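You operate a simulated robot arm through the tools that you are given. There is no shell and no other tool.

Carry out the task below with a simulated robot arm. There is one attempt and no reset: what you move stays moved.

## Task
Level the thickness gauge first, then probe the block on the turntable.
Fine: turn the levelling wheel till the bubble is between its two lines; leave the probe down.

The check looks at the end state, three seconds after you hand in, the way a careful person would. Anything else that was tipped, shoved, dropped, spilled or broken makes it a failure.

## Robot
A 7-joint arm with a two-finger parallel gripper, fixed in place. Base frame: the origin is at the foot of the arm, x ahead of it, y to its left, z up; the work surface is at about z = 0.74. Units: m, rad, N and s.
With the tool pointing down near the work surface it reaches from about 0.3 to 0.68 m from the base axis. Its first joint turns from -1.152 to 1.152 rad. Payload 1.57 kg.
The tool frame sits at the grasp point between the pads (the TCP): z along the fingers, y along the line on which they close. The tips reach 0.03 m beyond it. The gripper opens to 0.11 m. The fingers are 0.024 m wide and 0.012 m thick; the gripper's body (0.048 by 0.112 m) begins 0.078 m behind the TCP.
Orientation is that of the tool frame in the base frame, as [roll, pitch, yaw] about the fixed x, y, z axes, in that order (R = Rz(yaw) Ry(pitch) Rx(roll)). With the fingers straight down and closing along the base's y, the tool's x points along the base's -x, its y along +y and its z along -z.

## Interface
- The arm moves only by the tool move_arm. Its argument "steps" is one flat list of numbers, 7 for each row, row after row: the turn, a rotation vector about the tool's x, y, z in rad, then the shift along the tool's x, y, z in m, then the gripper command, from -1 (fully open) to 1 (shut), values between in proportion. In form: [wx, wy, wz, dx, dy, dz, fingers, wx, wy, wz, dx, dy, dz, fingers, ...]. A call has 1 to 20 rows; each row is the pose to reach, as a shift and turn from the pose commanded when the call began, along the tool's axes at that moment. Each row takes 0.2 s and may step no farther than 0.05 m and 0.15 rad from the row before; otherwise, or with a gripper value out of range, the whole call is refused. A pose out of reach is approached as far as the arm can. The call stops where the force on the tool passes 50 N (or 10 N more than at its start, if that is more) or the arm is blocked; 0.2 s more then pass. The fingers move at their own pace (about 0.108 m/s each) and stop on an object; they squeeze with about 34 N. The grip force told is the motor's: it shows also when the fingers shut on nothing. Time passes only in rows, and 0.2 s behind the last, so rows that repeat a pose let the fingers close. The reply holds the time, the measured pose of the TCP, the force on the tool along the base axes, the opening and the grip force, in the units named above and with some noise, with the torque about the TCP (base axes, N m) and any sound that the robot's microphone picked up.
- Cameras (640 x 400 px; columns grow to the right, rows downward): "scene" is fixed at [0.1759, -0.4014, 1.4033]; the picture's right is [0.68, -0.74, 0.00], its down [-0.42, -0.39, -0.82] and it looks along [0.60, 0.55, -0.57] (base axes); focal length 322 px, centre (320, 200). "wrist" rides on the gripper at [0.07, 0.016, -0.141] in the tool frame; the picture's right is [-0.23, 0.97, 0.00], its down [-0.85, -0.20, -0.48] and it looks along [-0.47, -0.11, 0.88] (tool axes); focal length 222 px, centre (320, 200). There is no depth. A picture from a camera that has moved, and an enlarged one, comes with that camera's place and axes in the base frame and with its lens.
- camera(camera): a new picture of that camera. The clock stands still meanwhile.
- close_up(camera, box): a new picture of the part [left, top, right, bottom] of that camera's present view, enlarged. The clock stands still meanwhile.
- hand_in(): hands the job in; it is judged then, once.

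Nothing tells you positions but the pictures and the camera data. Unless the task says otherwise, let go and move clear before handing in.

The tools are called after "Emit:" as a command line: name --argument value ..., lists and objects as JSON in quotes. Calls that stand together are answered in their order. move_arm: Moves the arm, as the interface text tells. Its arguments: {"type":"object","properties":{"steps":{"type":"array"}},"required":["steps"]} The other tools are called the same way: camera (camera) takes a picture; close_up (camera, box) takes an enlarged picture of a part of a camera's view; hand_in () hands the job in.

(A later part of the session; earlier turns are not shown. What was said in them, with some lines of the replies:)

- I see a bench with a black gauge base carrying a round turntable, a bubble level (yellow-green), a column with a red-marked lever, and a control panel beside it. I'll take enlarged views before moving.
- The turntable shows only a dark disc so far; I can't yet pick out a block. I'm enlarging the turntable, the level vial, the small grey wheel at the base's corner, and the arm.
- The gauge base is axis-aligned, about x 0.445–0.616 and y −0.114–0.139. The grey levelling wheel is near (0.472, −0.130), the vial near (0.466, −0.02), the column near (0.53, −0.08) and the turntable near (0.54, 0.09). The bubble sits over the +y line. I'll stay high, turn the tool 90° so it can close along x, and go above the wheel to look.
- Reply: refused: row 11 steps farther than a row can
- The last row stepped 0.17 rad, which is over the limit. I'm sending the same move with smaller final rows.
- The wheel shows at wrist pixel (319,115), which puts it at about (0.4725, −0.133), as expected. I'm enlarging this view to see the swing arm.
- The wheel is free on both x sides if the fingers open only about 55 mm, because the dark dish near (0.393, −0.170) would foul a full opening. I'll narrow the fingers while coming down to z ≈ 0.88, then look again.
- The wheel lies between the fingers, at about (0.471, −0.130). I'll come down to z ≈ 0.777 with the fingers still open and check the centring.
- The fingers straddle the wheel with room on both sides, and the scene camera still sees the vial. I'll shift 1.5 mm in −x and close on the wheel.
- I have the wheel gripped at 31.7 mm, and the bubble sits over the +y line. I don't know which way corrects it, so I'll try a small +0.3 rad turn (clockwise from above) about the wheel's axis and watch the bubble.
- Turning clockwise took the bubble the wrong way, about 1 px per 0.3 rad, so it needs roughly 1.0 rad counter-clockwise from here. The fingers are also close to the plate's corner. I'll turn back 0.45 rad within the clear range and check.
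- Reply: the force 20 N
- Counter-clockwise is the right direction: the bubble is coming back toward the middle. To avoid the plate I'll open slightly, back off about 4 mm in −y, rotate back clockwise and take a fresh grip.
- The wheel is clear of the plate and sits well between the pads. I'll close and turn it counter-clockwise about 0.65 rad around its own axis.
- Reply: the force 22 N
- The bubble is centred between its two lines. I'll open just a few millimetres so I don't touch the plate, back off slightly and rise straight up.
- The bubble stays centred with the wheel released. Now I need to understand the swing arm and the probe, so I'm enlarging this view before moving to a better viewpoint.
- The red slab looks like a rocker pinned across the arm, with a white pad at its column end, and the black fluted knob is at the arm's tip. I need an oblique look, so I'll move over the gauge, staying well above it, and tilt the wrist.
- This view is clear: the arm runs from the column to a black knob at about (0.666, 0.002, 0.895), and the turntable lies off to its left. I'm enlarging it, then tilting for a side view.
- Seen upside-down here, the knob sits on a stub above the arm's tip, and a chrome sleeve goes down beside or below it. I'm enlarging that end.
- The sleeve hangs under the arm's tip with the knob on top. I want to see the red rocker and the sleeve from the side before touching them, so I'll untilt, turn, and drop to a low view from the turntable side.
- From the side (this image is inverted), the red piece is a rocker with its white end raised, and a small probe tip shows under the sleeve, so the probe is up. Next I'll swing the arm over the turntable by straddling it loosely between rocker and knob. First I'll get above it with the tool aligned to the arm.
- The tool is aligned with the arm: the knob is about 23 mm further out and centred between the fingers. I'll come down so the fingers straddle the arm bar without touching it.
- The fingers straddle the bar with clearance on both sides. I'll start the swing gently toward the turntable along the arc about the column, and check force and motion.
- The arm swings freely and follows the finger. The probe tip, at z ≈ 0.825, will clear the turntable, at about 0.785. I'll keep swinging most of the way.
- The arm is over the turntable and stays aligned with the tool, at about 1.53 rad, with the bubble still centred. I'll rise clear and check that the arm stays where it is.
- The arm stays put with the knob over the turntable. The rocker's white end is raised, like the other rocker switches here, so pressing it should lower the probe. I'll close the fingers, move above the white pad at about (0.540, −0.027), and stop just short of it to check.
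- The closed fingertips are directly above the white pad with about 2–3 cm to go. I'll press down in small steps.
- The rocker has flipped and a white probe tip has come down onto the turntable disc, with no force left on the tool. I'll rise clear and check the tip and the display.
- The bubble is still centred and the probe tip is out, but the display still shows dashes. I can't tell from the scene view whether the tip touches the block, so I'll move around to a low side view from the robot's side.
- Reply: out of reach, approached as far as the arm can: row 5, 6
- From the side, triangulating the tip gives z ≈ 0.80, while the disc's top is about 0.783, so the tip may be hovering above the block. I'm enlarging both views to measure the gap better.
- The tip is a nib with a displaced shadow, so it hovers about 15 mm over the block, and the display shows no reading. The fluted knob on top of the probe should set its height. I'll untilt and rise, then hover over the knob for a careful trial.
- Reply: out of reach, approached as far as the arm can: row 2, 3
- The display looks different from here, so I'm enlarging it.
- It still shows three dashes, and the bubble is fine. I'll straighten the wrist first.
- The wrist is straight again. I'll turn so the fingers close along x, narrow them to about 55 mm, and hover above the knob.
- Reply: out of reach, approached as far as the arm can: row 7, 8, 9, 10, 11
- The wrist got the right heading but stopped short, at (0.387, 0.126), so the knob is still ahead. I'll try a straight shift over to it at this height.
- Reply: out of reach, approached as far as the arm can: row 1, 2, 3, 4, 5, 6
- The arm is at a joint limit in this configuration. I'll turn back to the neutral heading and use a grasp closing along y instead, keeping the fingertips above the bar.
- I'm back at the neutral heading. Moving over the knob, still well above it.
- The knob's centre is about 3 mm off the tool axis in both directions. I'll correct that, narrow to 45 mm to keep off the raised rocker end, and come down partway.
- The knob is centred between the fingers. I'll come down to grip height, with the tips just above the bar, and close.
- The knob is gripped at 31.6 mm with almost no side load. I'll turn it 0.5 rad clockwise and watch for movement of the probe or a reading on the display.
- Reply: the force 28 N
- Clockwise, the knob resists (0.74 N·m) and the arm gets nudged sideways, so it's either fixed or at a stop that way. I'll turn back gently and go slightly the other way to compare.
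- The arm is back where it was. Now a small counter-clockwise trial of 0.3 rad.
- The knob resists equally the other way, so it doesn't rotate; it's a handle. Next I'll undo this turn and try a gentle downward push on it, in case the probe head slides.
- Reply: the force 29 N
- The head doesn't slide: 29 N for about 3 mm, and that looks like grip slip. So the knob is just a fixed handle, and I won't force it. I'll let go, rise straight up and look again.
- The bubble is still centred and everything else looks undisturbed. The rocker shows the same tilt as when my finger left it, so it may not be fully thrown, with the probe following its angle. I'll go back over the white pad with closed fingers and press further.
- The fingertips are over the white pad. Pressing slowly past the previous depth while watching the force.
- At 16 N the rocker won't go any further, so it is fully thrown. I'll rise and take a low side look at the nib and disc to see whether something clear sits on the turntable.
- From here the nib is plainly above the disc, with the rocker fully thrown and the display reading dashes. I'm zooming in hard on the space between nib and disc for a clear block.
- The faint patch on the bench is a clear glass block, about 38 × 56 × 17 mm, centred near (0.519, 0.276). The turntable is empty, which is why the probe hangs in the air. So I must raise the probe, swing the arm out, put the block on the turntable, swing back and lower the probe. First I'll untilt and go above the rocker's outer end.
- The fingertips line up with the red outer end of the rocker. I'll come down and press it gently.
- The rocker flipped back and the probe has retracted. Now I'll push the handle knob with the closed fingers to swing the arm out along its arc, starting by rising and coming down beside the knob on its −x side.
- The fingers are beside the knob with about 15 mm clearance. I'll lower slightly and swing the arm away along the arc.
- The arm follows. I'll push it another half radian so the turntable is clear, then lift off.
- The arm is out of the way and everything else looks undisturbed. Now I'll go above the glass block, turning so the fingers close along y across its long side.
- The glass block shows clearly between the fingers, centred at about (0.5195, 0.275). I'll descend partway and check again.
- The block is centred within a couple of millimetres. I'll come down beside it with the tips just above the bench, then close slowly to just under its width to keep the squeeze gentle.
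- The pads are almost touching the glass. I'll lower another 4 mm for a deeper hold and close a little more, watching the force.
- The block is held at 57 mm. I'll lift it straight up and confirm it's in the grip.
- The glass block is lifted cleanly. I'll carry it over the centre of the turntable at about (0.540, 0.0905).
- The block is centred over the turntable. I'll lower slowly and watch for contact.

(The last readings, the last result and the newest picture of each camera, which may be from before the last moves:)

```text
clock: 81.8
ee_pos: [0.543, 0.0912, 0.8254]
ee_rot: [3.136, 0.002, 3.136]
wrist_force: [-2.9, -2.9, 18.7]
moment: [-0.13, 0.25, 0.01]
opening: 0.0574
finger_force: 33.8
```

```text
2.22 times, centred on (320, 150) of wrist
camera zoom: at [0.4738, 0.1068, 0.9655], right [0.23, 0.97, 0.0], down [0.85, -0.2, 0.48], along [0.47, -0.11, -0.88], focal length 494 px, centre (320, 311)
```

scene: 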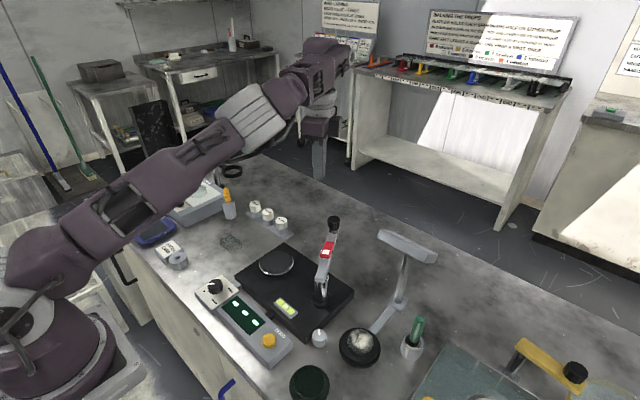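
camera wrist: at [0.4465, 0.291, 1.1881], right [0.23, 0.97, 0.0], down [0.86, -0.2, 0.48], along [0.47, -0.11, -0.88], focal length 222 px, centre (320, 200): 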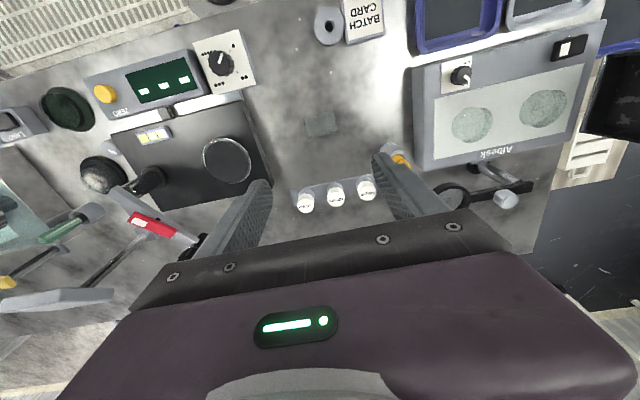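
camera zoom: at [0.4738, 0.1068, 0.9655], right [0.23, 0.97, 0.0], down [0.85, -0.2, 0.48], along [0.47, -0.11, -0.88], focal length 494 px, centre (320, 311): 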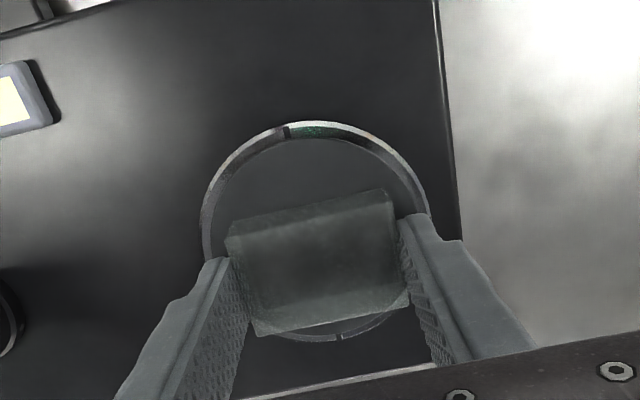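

The block is on the turntable (19 N contact at z ≈ 0.825). I'll ease off 2 mm, open gently, and rise straight up.

Emit:
move_arm --steps '[0, 0, 0, 0, 0, -0.002, 0.08, 0, 0, 0, 0, 0, -0.002, 0, 0, 0, 0, 0, 0, -0.002, -0.15, 0, 0, 0, 0, 0, -0.002, -0.3, 0, 0, 0, 0, 0, -0.02, -0.3, 0, 0, 0, 0, 0, -0.05, -0.3, 0, 0, 0, 0, 0, -0.09, -0.3, 0, 0, 0, 0, 0, -0.13, -0.3, 0, 0, 0, 0, 0, -0.17, -0.3]'

Emit:
close_up --camera "scene" --box '[230, 220, 350, 320]'

Emit:
close_up --camera "wrist" --box '[200, 40, 440, 220]'

Emit:
close_up --camera "scene" --box '[265, 293, 305, 318]'

```text
clock: 83.8
ee_pos: [0.5417, 0.0887, 0.9955]
ee_rot: [3.139, -0.002, 3.141]
wrist_force: [0.0, 0.1, -0.7]
moment: [0.0, 0.01, 0.01]
opening: 0.0715
finger_force: 0.0
```

```text
4.00 times, centred on (290, 270) of scene
camera zoom: at [0.1759, -0.4014, 1.4033], right [0.68, -0.74, 0.0], down [-0.42, -0.39, -0.82], along [0.6, 0.55, -0.57], focal length 1289 px, centre (440, -80)
```

zoom: 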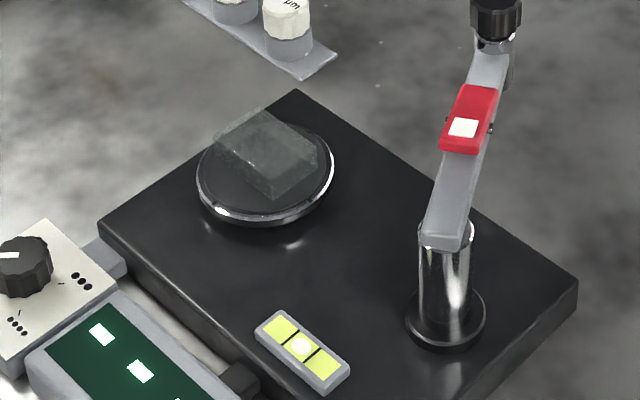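

```text
2.22 times, centred on (320, 130) of wrist
camera zoom: at [0.473, 0.1049, 1.1359], right [0.23, 0.97, 0.0], down [0.86, -0.2, 0.48], along [0.46, -0.11, -0.88], focal length 494 px, centre (320, 356)
```

zoom: 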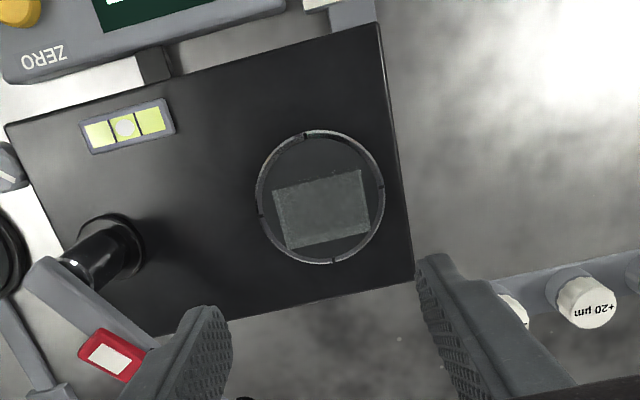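

```text
16.00 times, centred on (285, 306) of scene
camera zoom: at [0.1759, -0.4014, 1.4033], right [0.68, -0.74, 0.0], down [-0.42, -0.39, -0.82], along [0.6, 0.55, -0.57], focal length 5156 px, centre (880, -1488)
```

zoom: 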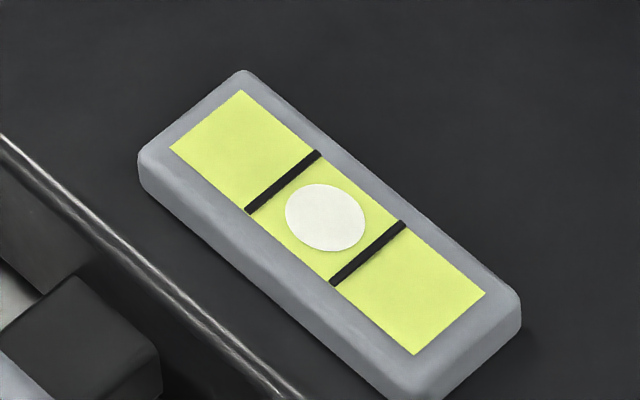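

The glass block sits centred on the turntable and the bubble is still centred. Now I'll go back over the swing arm, aligned with it and straddling as before.

Emit:
move_arm --steps '[0, 0, 0, 0, 0, -0.018, 0, 0, 0, -0.13, -0.0253, -0.025, -0.018, 0.09, 0, 0, -0.26, -0.0507, -0.05, -0.018, 0.09, 0, 0, -0.39, -0.076, -0.0749, -0.018, 0.09, 0, 0, -0.522, -0.1013, -0.0999, -0.018, 0.09]'

Emit:
camera --camera "wrist"

```text
clock: 85.0
ee_pos: [0.6034, 0.0193, 1.0061]
ee_rot: [3.139, -0.014, -2.731]
wrist_force: [0.4, -0.4, 0.4]
moment: [0.03, -0.02, 0.01]
opening: 0.0504
finger_force: 0.1
out of reach, approached as far as the arm can: row 4, 5
```

```text
taken
camera wrist: at [0.5356, 0.007, 1.1466], right [-0.18, 0.98, 0.0], down [0.87, 0.16, 0.47], along [0.46, 0.08, -0.89], focal length 222 px, centre (320, 200)
```

wrist: 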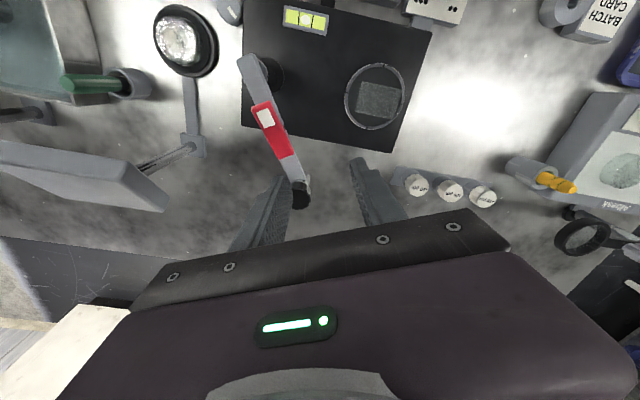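

This approach hits a joint limit again. Instead I'll use the heading that worked for the outward push and push the arm back with closed fingers from its other side, starting by moving to that side at height.

Emit:
move_arm --steps '[0, 0, 0.13, 0, 0, 0, 0.5, 0, 0, 0.26, 0, 0, 0, 1, 0, 0, 0.39, 0, 0, 0, 1, 0, 0, 0.52, -0.003, -0.01, 0, 1, 0, 0, 0.65, -0.006, -0.02, 0, 1, 0, 0, 0.78, -0.009, -0.03, 0, 1, 0, 0, 0.91, -0.012, -0.04, 0, 1, 0, 0, 1.04, -0.015, -0.05, 0, 1, 0, 0, 1.17, -0.018, -0.06, 0, 1, 0, 0, 1.3, -0.021, -0.07, 0, 1, 0, 0, 1.432, -0.0224, -0.0745, 0, 1]'

Emit:
camera --camera "wrist"

Emit:
close_up --camera "wrist" --box '[200, 60, 440, 240]'

```text
clock: 87.4
ee_pos: [0.6543, -0.0396, 1.0065]
ee_rot: [-3.128, -0.003, 2.12]
wrist_force: [1.1, 0.1, 0.7]
moment: [0.02, -0.02, -0.01]
opening: 0.0002
finger_force: 21.1
```

```text
taken
camera wrist: at [0.6345, 0.0289, 1.1464], right [0.95, 0.31, -0.01], down [0.28, -0.83, 0.48], along [0.14, -0.46, -0.88], focal length 222 px, centre (320, 200)
```

wrist: 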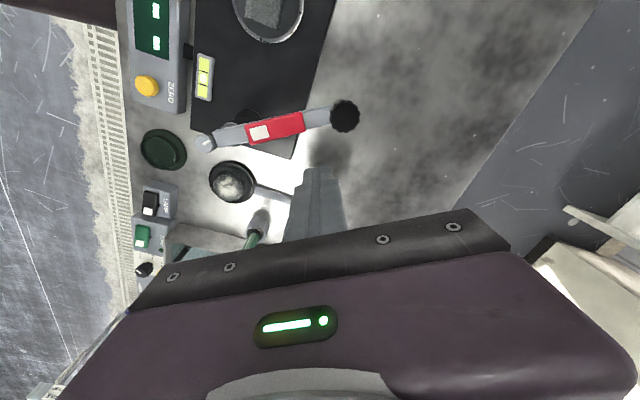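

```text
2.22 times, centred on (320, 150) of wrist
camera zoom: at [0.6345, 0.0289, 1.1464], right [0.95, 0.31, -0.01], down [0.28, -0.83, 0.48], along [0.14, -0.46, -0.88], focal length 494 px, centre (320, 311)
```

zoom: 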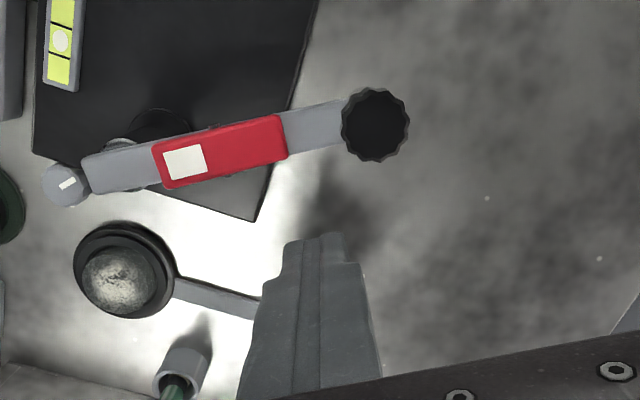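

The finger sits on the arm's outer side, in the gap between rocker and knob. I'll shift 2 mm outward, lower to bar height and check.

Emit:
move_arm --steps '[0, 0, 0, 0, 0.002, 0.04, 1, 0, 0, 0, 0, 0.002, 0.08, 1, 0, 0, 0, 0, 0.002, 0.115, 1, 0, 0, 0, 0, 0.002, 0.138, 1]'

Emit:
close_up --camera "wrist" --box '[200, 60, 440, 240]'

Emit:
close_up --camera "scene" --box '[270, 190, 390, 310]'

```text
clock: 88.4
ee_pos: [0.6518, -0.0393, 0.8678]
ee_rot: [-3.129, -0.004, 2.121]
wrist_force: [0.1, -0.4, 0.7]
moment: [-0.03, 0.02, 0.03]
opening: 0.0
finger_force: 20.8
```

```text
2.22 times, centred on (320, 150) of wrist
camera zoom: at [0.6329, 0.0281, 1.0084], right [0.95, 0.32, -0.01], down [0.28, -0.83, 0.48], along [0.14, -0.46, -0.88], focal length 494 px, centre (320, 311)
```

zoom: 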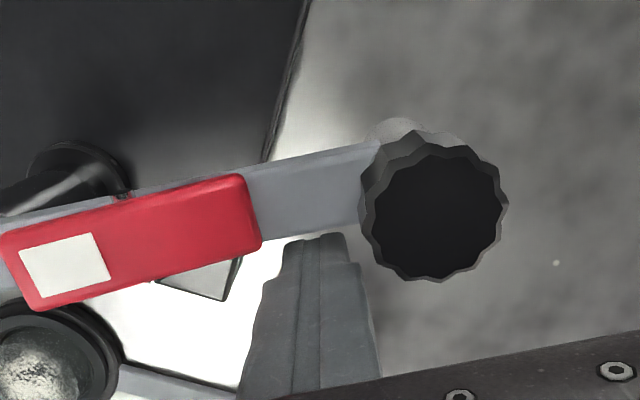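

```text
3.33 times, centred on (330, 250) of scene
camera zoom: at [0.1759, -0.4014, 1.4033], right [0.68, -0.74, 0.0], down [-0.42, -0.39, -0.82], along [0.6, 0.55, -0.57], focal length 1074 px, centre (287, 33)
```

zoom: 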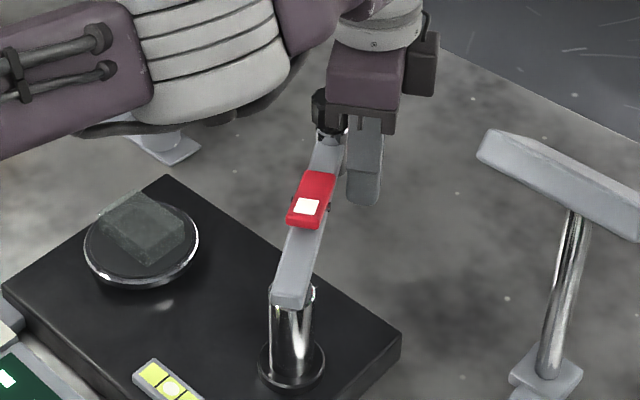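

The finger is positioned beside the bar. Sweeping the arm back toward the turntable along the arc, first half.

Emit:
move_arm --steps '[0, 0, -0.1, 0.0119, 0.0025, 0, 1, 0, 0, -0.2, 0.0238, 0.0039, 0, 1, 0, 0, -0.3, 0.036, 0.004, 0, 1, 0, 0, -0.4, 0.048, 0.0029, 0, 1, 0, 0, -0.5, 0.0599, 0.0006, 0, 1, 0, 0, -0.6, 0.0715, -0.0029, 0, 1]'

Emit:
close_up --camera "wrist" --box '[200, 60, 440, 240]'

Emit:
close_up --camera "scene" --box '[230, 190, 370, 330]'

```text
clock: 89.8
ee_pos: [0.6138, 0.0194, 0.8681]
ee_rot: [-3.132, -0.01, 2.722]
wrist_force: [0.1, 0.4, -0.5]
moment: [0.0, 0.02, 0.03]
opening: 0.0002
finger_force: 20.9
```

```text
2.22 times, centred on (320, 150) of wrist
camera zoom: at [0.5586, 0.0639, 1.0094], right [0.6, 0.8, -0.01], down [0.71, -0.53, 0.47], along [0.37, -0.29, -0.88], focal length 494 px, centre (320, 311)
```

zoom: 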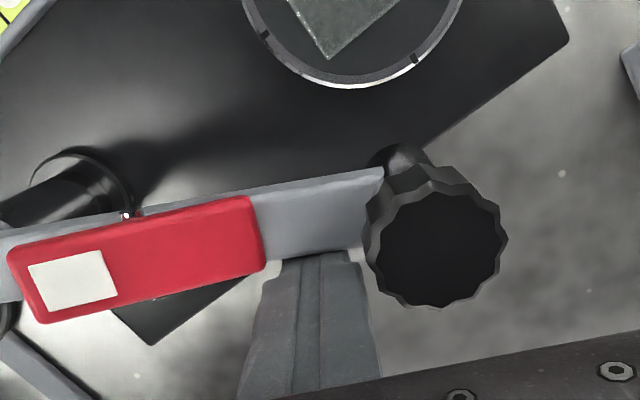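

```text
2.86 times, centred on (300, 260) of scene
camera zoom: at [0.1759, -0.4014, 1.4033], right [0.68, -0.74, 0.0], down [-0.42, -0.39, -0.82], along [0.6, 0.55, -0.57], focal length 921 px, centre (377, 29)
```

zoom: 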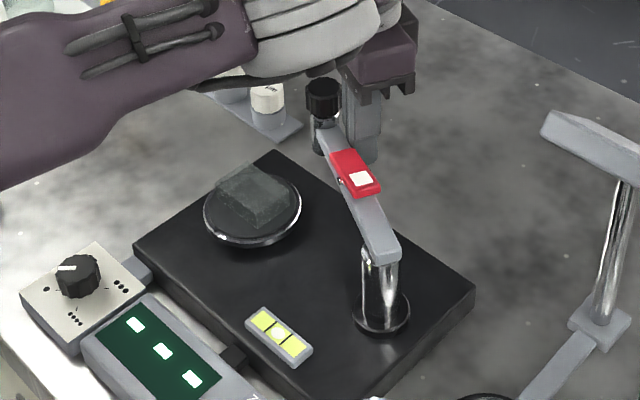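

The arm follows and is now at about 1.08 rad, with the retracted probe tip well above the block. Continuing most of the remaining 0.48 rad.

Emit:
move_arm --steps '[0, 0, -0.1, 0.0116, 0.0025, 0, 1, 0, 0, -0.2, 0.0233, 0.004, 0, 1, 0, 0, -0.3, 0.0351, 0.0042, 0, 1, 0, 0, -0.36, 0.0421, 0.0037, 0, 1, 0, 0, -0.42, 0.0492, 0.0029, 0, 1]'

Emit:
close_up --camera "wrist" --box '[200, 60, 440, 240]'

Emit:
close_up --camera "scene" --box '[230, 190, 370, 330]'

```text
clock: 91.0
ee_pos: [0.5707, 0.0427, 0.8689]
ee_rot: [-3.138, -0.014, -3.141]
wrist_force: [-0.3, 0.9, -0.5]
moment: [0.03, 0.0, -0.01]
opening: 0.0
finger_force: 20.6
```

```text
2.22 times, centred on (320, 150) of wrist
camera zoom: at [0.5032, 0.06, 1.0106], right [0.23, 0.97, -0.01], down [0.86, -0.2, 0.47], along [0.45, -0.11, -0.88], focal length 494 px, centre (320, 311)
```

zoom: 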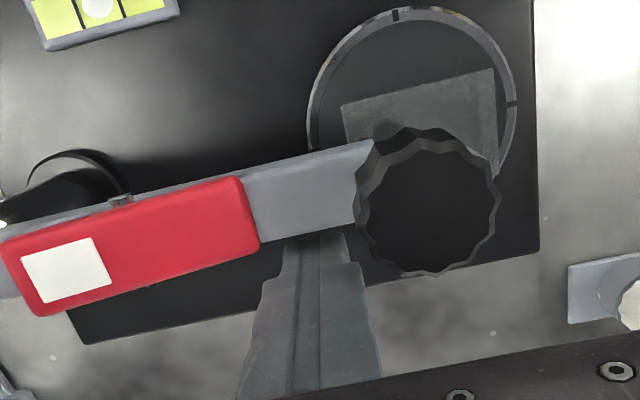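

```text
2.86 times, centred on (300, 260) of scene
camera zoom: at [0.1759, -0.4014, 1.4033], right [0.68, -0.74, 0.0], down [-0.42, -0.39, -0.82], along [0.6, 0.55, -0.57], focal length 921 px, centre (377, 29)
```

zoom: 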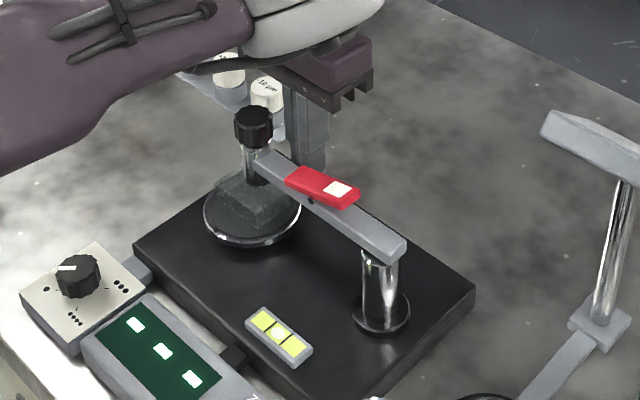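

The arm has settled exactly where it was before, pointing over the block, with the finger now clear of it. I'll back off, rise, and move above the white end of the rocker.

Emit:
move_arm --steps '[0, 0, 0, -0.01, 0, 0, 1, 0, 0, 0, -0.01, 0, -0.04, 1, 0, 0, 0, -0.01, 0, -0.09, 1, 0, 0, 0, -0.01, 0, -0.13, 1, 0, 0, 0, 0.01, -0.035, -0.13, 1, 0, 0, 0, 0.0307, -0.071, -0.13, 1, 0, 0, 0, 0.0307, -0.071, -0.09, 1, 0, 0, 0, 0.0307, -0.071, -0.055, 1]'

Emit:
close_up --camera "wrist" --box '[200, 60, 440, 240]'

Emit:
close_up --camera "scene" --box '[250, 210, 350, 300]'

```text
clock: 92.8
ee_pos: [0.5407, -0.0257, 0.9255]
ee_rot: [-3.137, -0.014, 3.142]
wrist_force: [-0.5, 0.3, -0.4]
moment: [0.02, 0.02, -0.01]
opening: 0.0
finger_force: 21.2
```

```text
2.22 times, centred on (320, 150) of wrist
camera zoom: at [0.4732, -0.0099, 1.066], right [0.23, 0.97, -0.01], down [0.86, -0.2, 0.47], along [0.45, -0.11, -0.88], focal length 494 px, centre (320, 311)
```

zoom: 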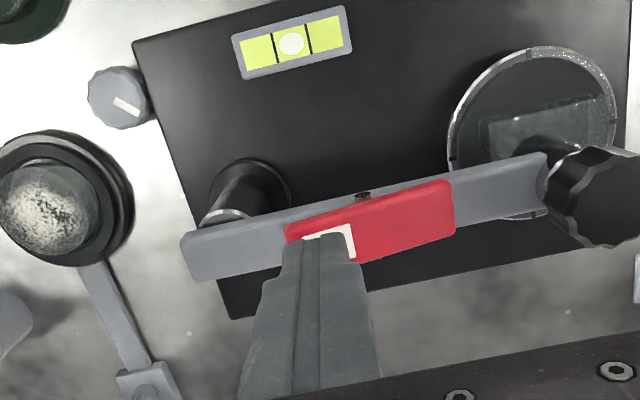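

```text
4.44 times, centred on (300, 255) of scene
camera zoom: at [0.1759, -0.4014, 1.4033], right [0.68, -0.74, 0.0], down [-0.42, -0.39, -0.82], along [0.6, 0.55, -0.57], focal length 1432 px, centre (409, -44)
```

zoom: 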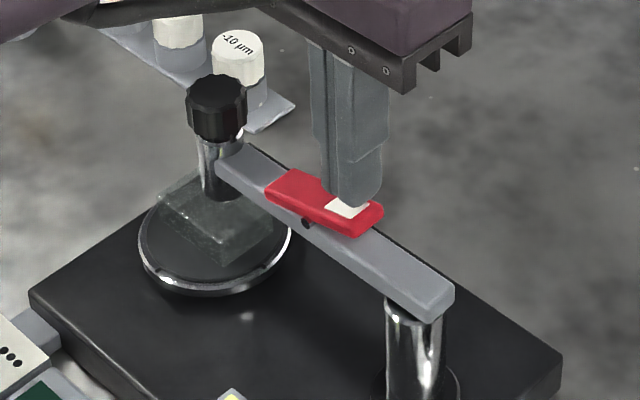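

The fingertips are over the white pad, with the block under the probe. Pressing it down gently.

Emit:
move_arm --steps '[0, 0, 0, 0, -0.002, 0.005, 1, 0, 0, 0, 0, -0.002, 0.009, 1, 0, 0, 0, 0, -0.002, 0.013, 1, 0, 0, 0, 0, -0.002, 0.0165, 1]'

Emit:
close_up --camera "scene" --box '[250, 210, 350, 300]'

Emit:
close_up --camera "scene" --box '[190, 265, 320, 365]'

```text
clock: 93.8
ee_pos: [0.5397, -0.0302, 0.9094]
ee_rot: [-3.14, -0.014, 3.141]
wrist_force: [0.3, 0.1, -0.1]
moment: [-0.02, 0.0, 0.03]
opening: 0.0
finger_force: 21.3
```

```text
4.44 times, centred on (300, 255) of scene
camera zoom: at [0.1759, -0.4014, 1.4033], right [0.68, -0.74, 0.0], down [-0.42, -0.39, -0.82], along [0.6, 0.55, -0.57], focal length 1432 px, centre (409, -44)
```

zoom: 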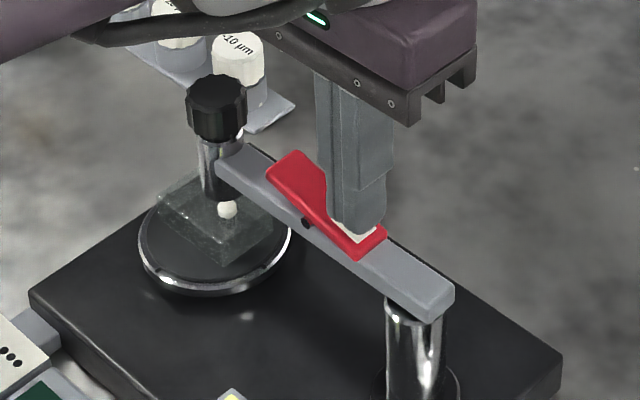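

```text
4.00 times, centred on (255, 315) of scene
camera zoom: at [0.1759, -0.4014, 1.4033], right [0.68, -0.74, 0.0], down [-0.42, -0.39, -0.82], along [0.6, 0.55, -0.57], focal length 1289 px, centre (580, -260)
```

zoom: 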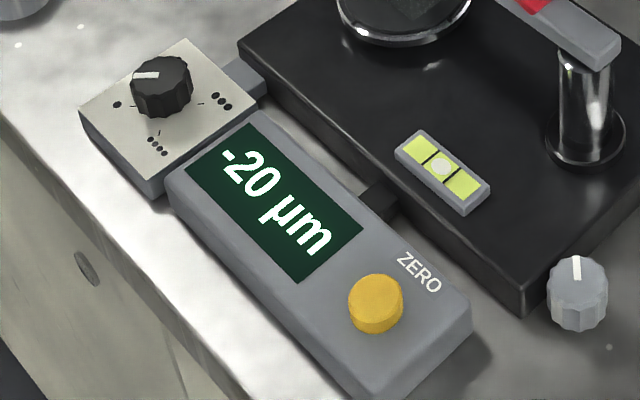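

The display now reads "-20 µm", so the probe rests on the glass block, and the bubble is still centred. I'll rise straight up and move well clear.

Emit:
move_arm --steps '[0, 0, 0, 0, 0, -0.02, 1, 0, 0, 0, 0, 0, -0.06, 1, 0, 0, 0, 0, 0, -0.1, 1, 0, 0, 0, 0, 0, -0.14, 1, 0, 0, 0, 0.03, 0, -0.18, 1, 0, 0, 0, 0.06, 0, -0.2, 1, 0, 0, 0, 0.1, 0, -0.22, 1, 0, 0, 0, 0.1, 0, -0.22, 1]'

Emit:
camera --camera "scene"

Emit:
close_up --camera "scene" --box '[190, 210, 350, 370]'

Emit:
close_up --camera "scene" --box '[265, 293, 305, 318]'

Emit:
close_up --camera "scene" --box '[250, 215, 310, 280]'

```text
clock: 95.6
ee_pos: [0.4438, -0.0291, 1.1311]
ee_rot: [-3.137, -0.015, 3.139]
wrist_force: [0.3, -0.5, -0.2]
moment: [-0.01, -0.03, -0.02]
opening: 0.0
finger_force: 21.9
```

```text
taken
```

scene: 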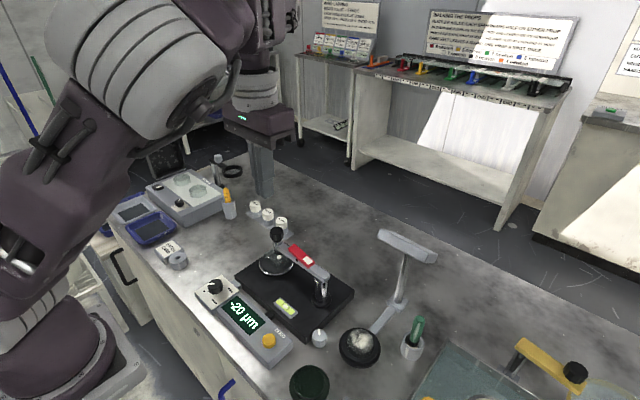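

```text
2.50 times, centred on (270, 290) of scene
camera zoom: at [0.1759, -0.4014, 1.4033], right [0.68, -0.74, 0.0], down [-0.42, -0.39, -0.82], along [0.6, 0.55, -0.57], focal length 806 px, centre (445, -25)
```

zoom: 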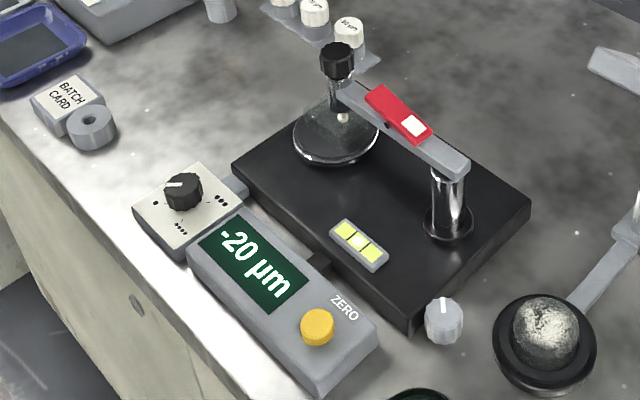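

```text
16.00 times, centred on (285, 306) of scene
camera zoom: at [0.1759, -0.4014, 1.4033], right [0.68, -0.74, 0.0], down [-0.42, -0.39, -0.82], along [0.6, 0.55, -0.57], focal length 5156 px, centre (880, -1488)
```

zoom: 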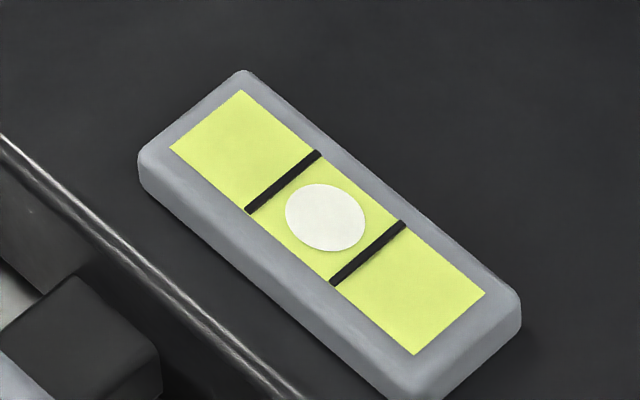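

```text
6.15 times, centred on (280, 248) of scene
camera zoom: at [0.1759, -0.4014, 1.4033], right [0.68, -0.74, 0.0], down [-0.42, -0.39, -0.82], along [0.6, 0.55, -0.57], focal length 1983 px, centre (566, -92)
```

zoom: 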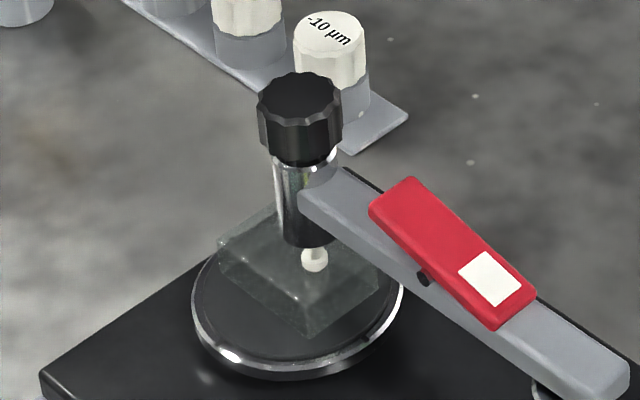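

The bubble is centred between its lines, and the probe is down on the glass block on the turntable, reading -20 µm. The rocker is thrown, nothing else looks disturbed, and the arm is clear, so I'm handing in.

Emit:
hand_in

```text
The job is handed in.
```

The gauge is levelled and the probe is down on the glass block, with the display reading **-20 µm**. I've handed the job in, and no result has come back yet.

- **Levelling:** I turned the wheel until the bubble sat midway between its two lines. It was still there in the last picture before handing in.
- **Moving the block:** The turntable was empty at first, and the only block I found was a clear glass one lying on the bench. I took your instruction to mean that block and set it in the middle of the turntable. If you meant the dark disc already there, the block shouldn't have been moved. The probe stops about 13 mm short of that disc, though.
- **Probing:** I swung the gauge arm over the block and pressed the white end of the red rocker, which lowered the probe onto the glass. It has stayed down.
- **Extra handling:** Before I found the block, I lowered the probe once over the empty turntable. I also tried turning and pushing the black knob on the gauge arm. It didn't move, and I saw no change afterwards.

Nothing else looked moved in the final pictures, and the robot arm is clear of the gauge.
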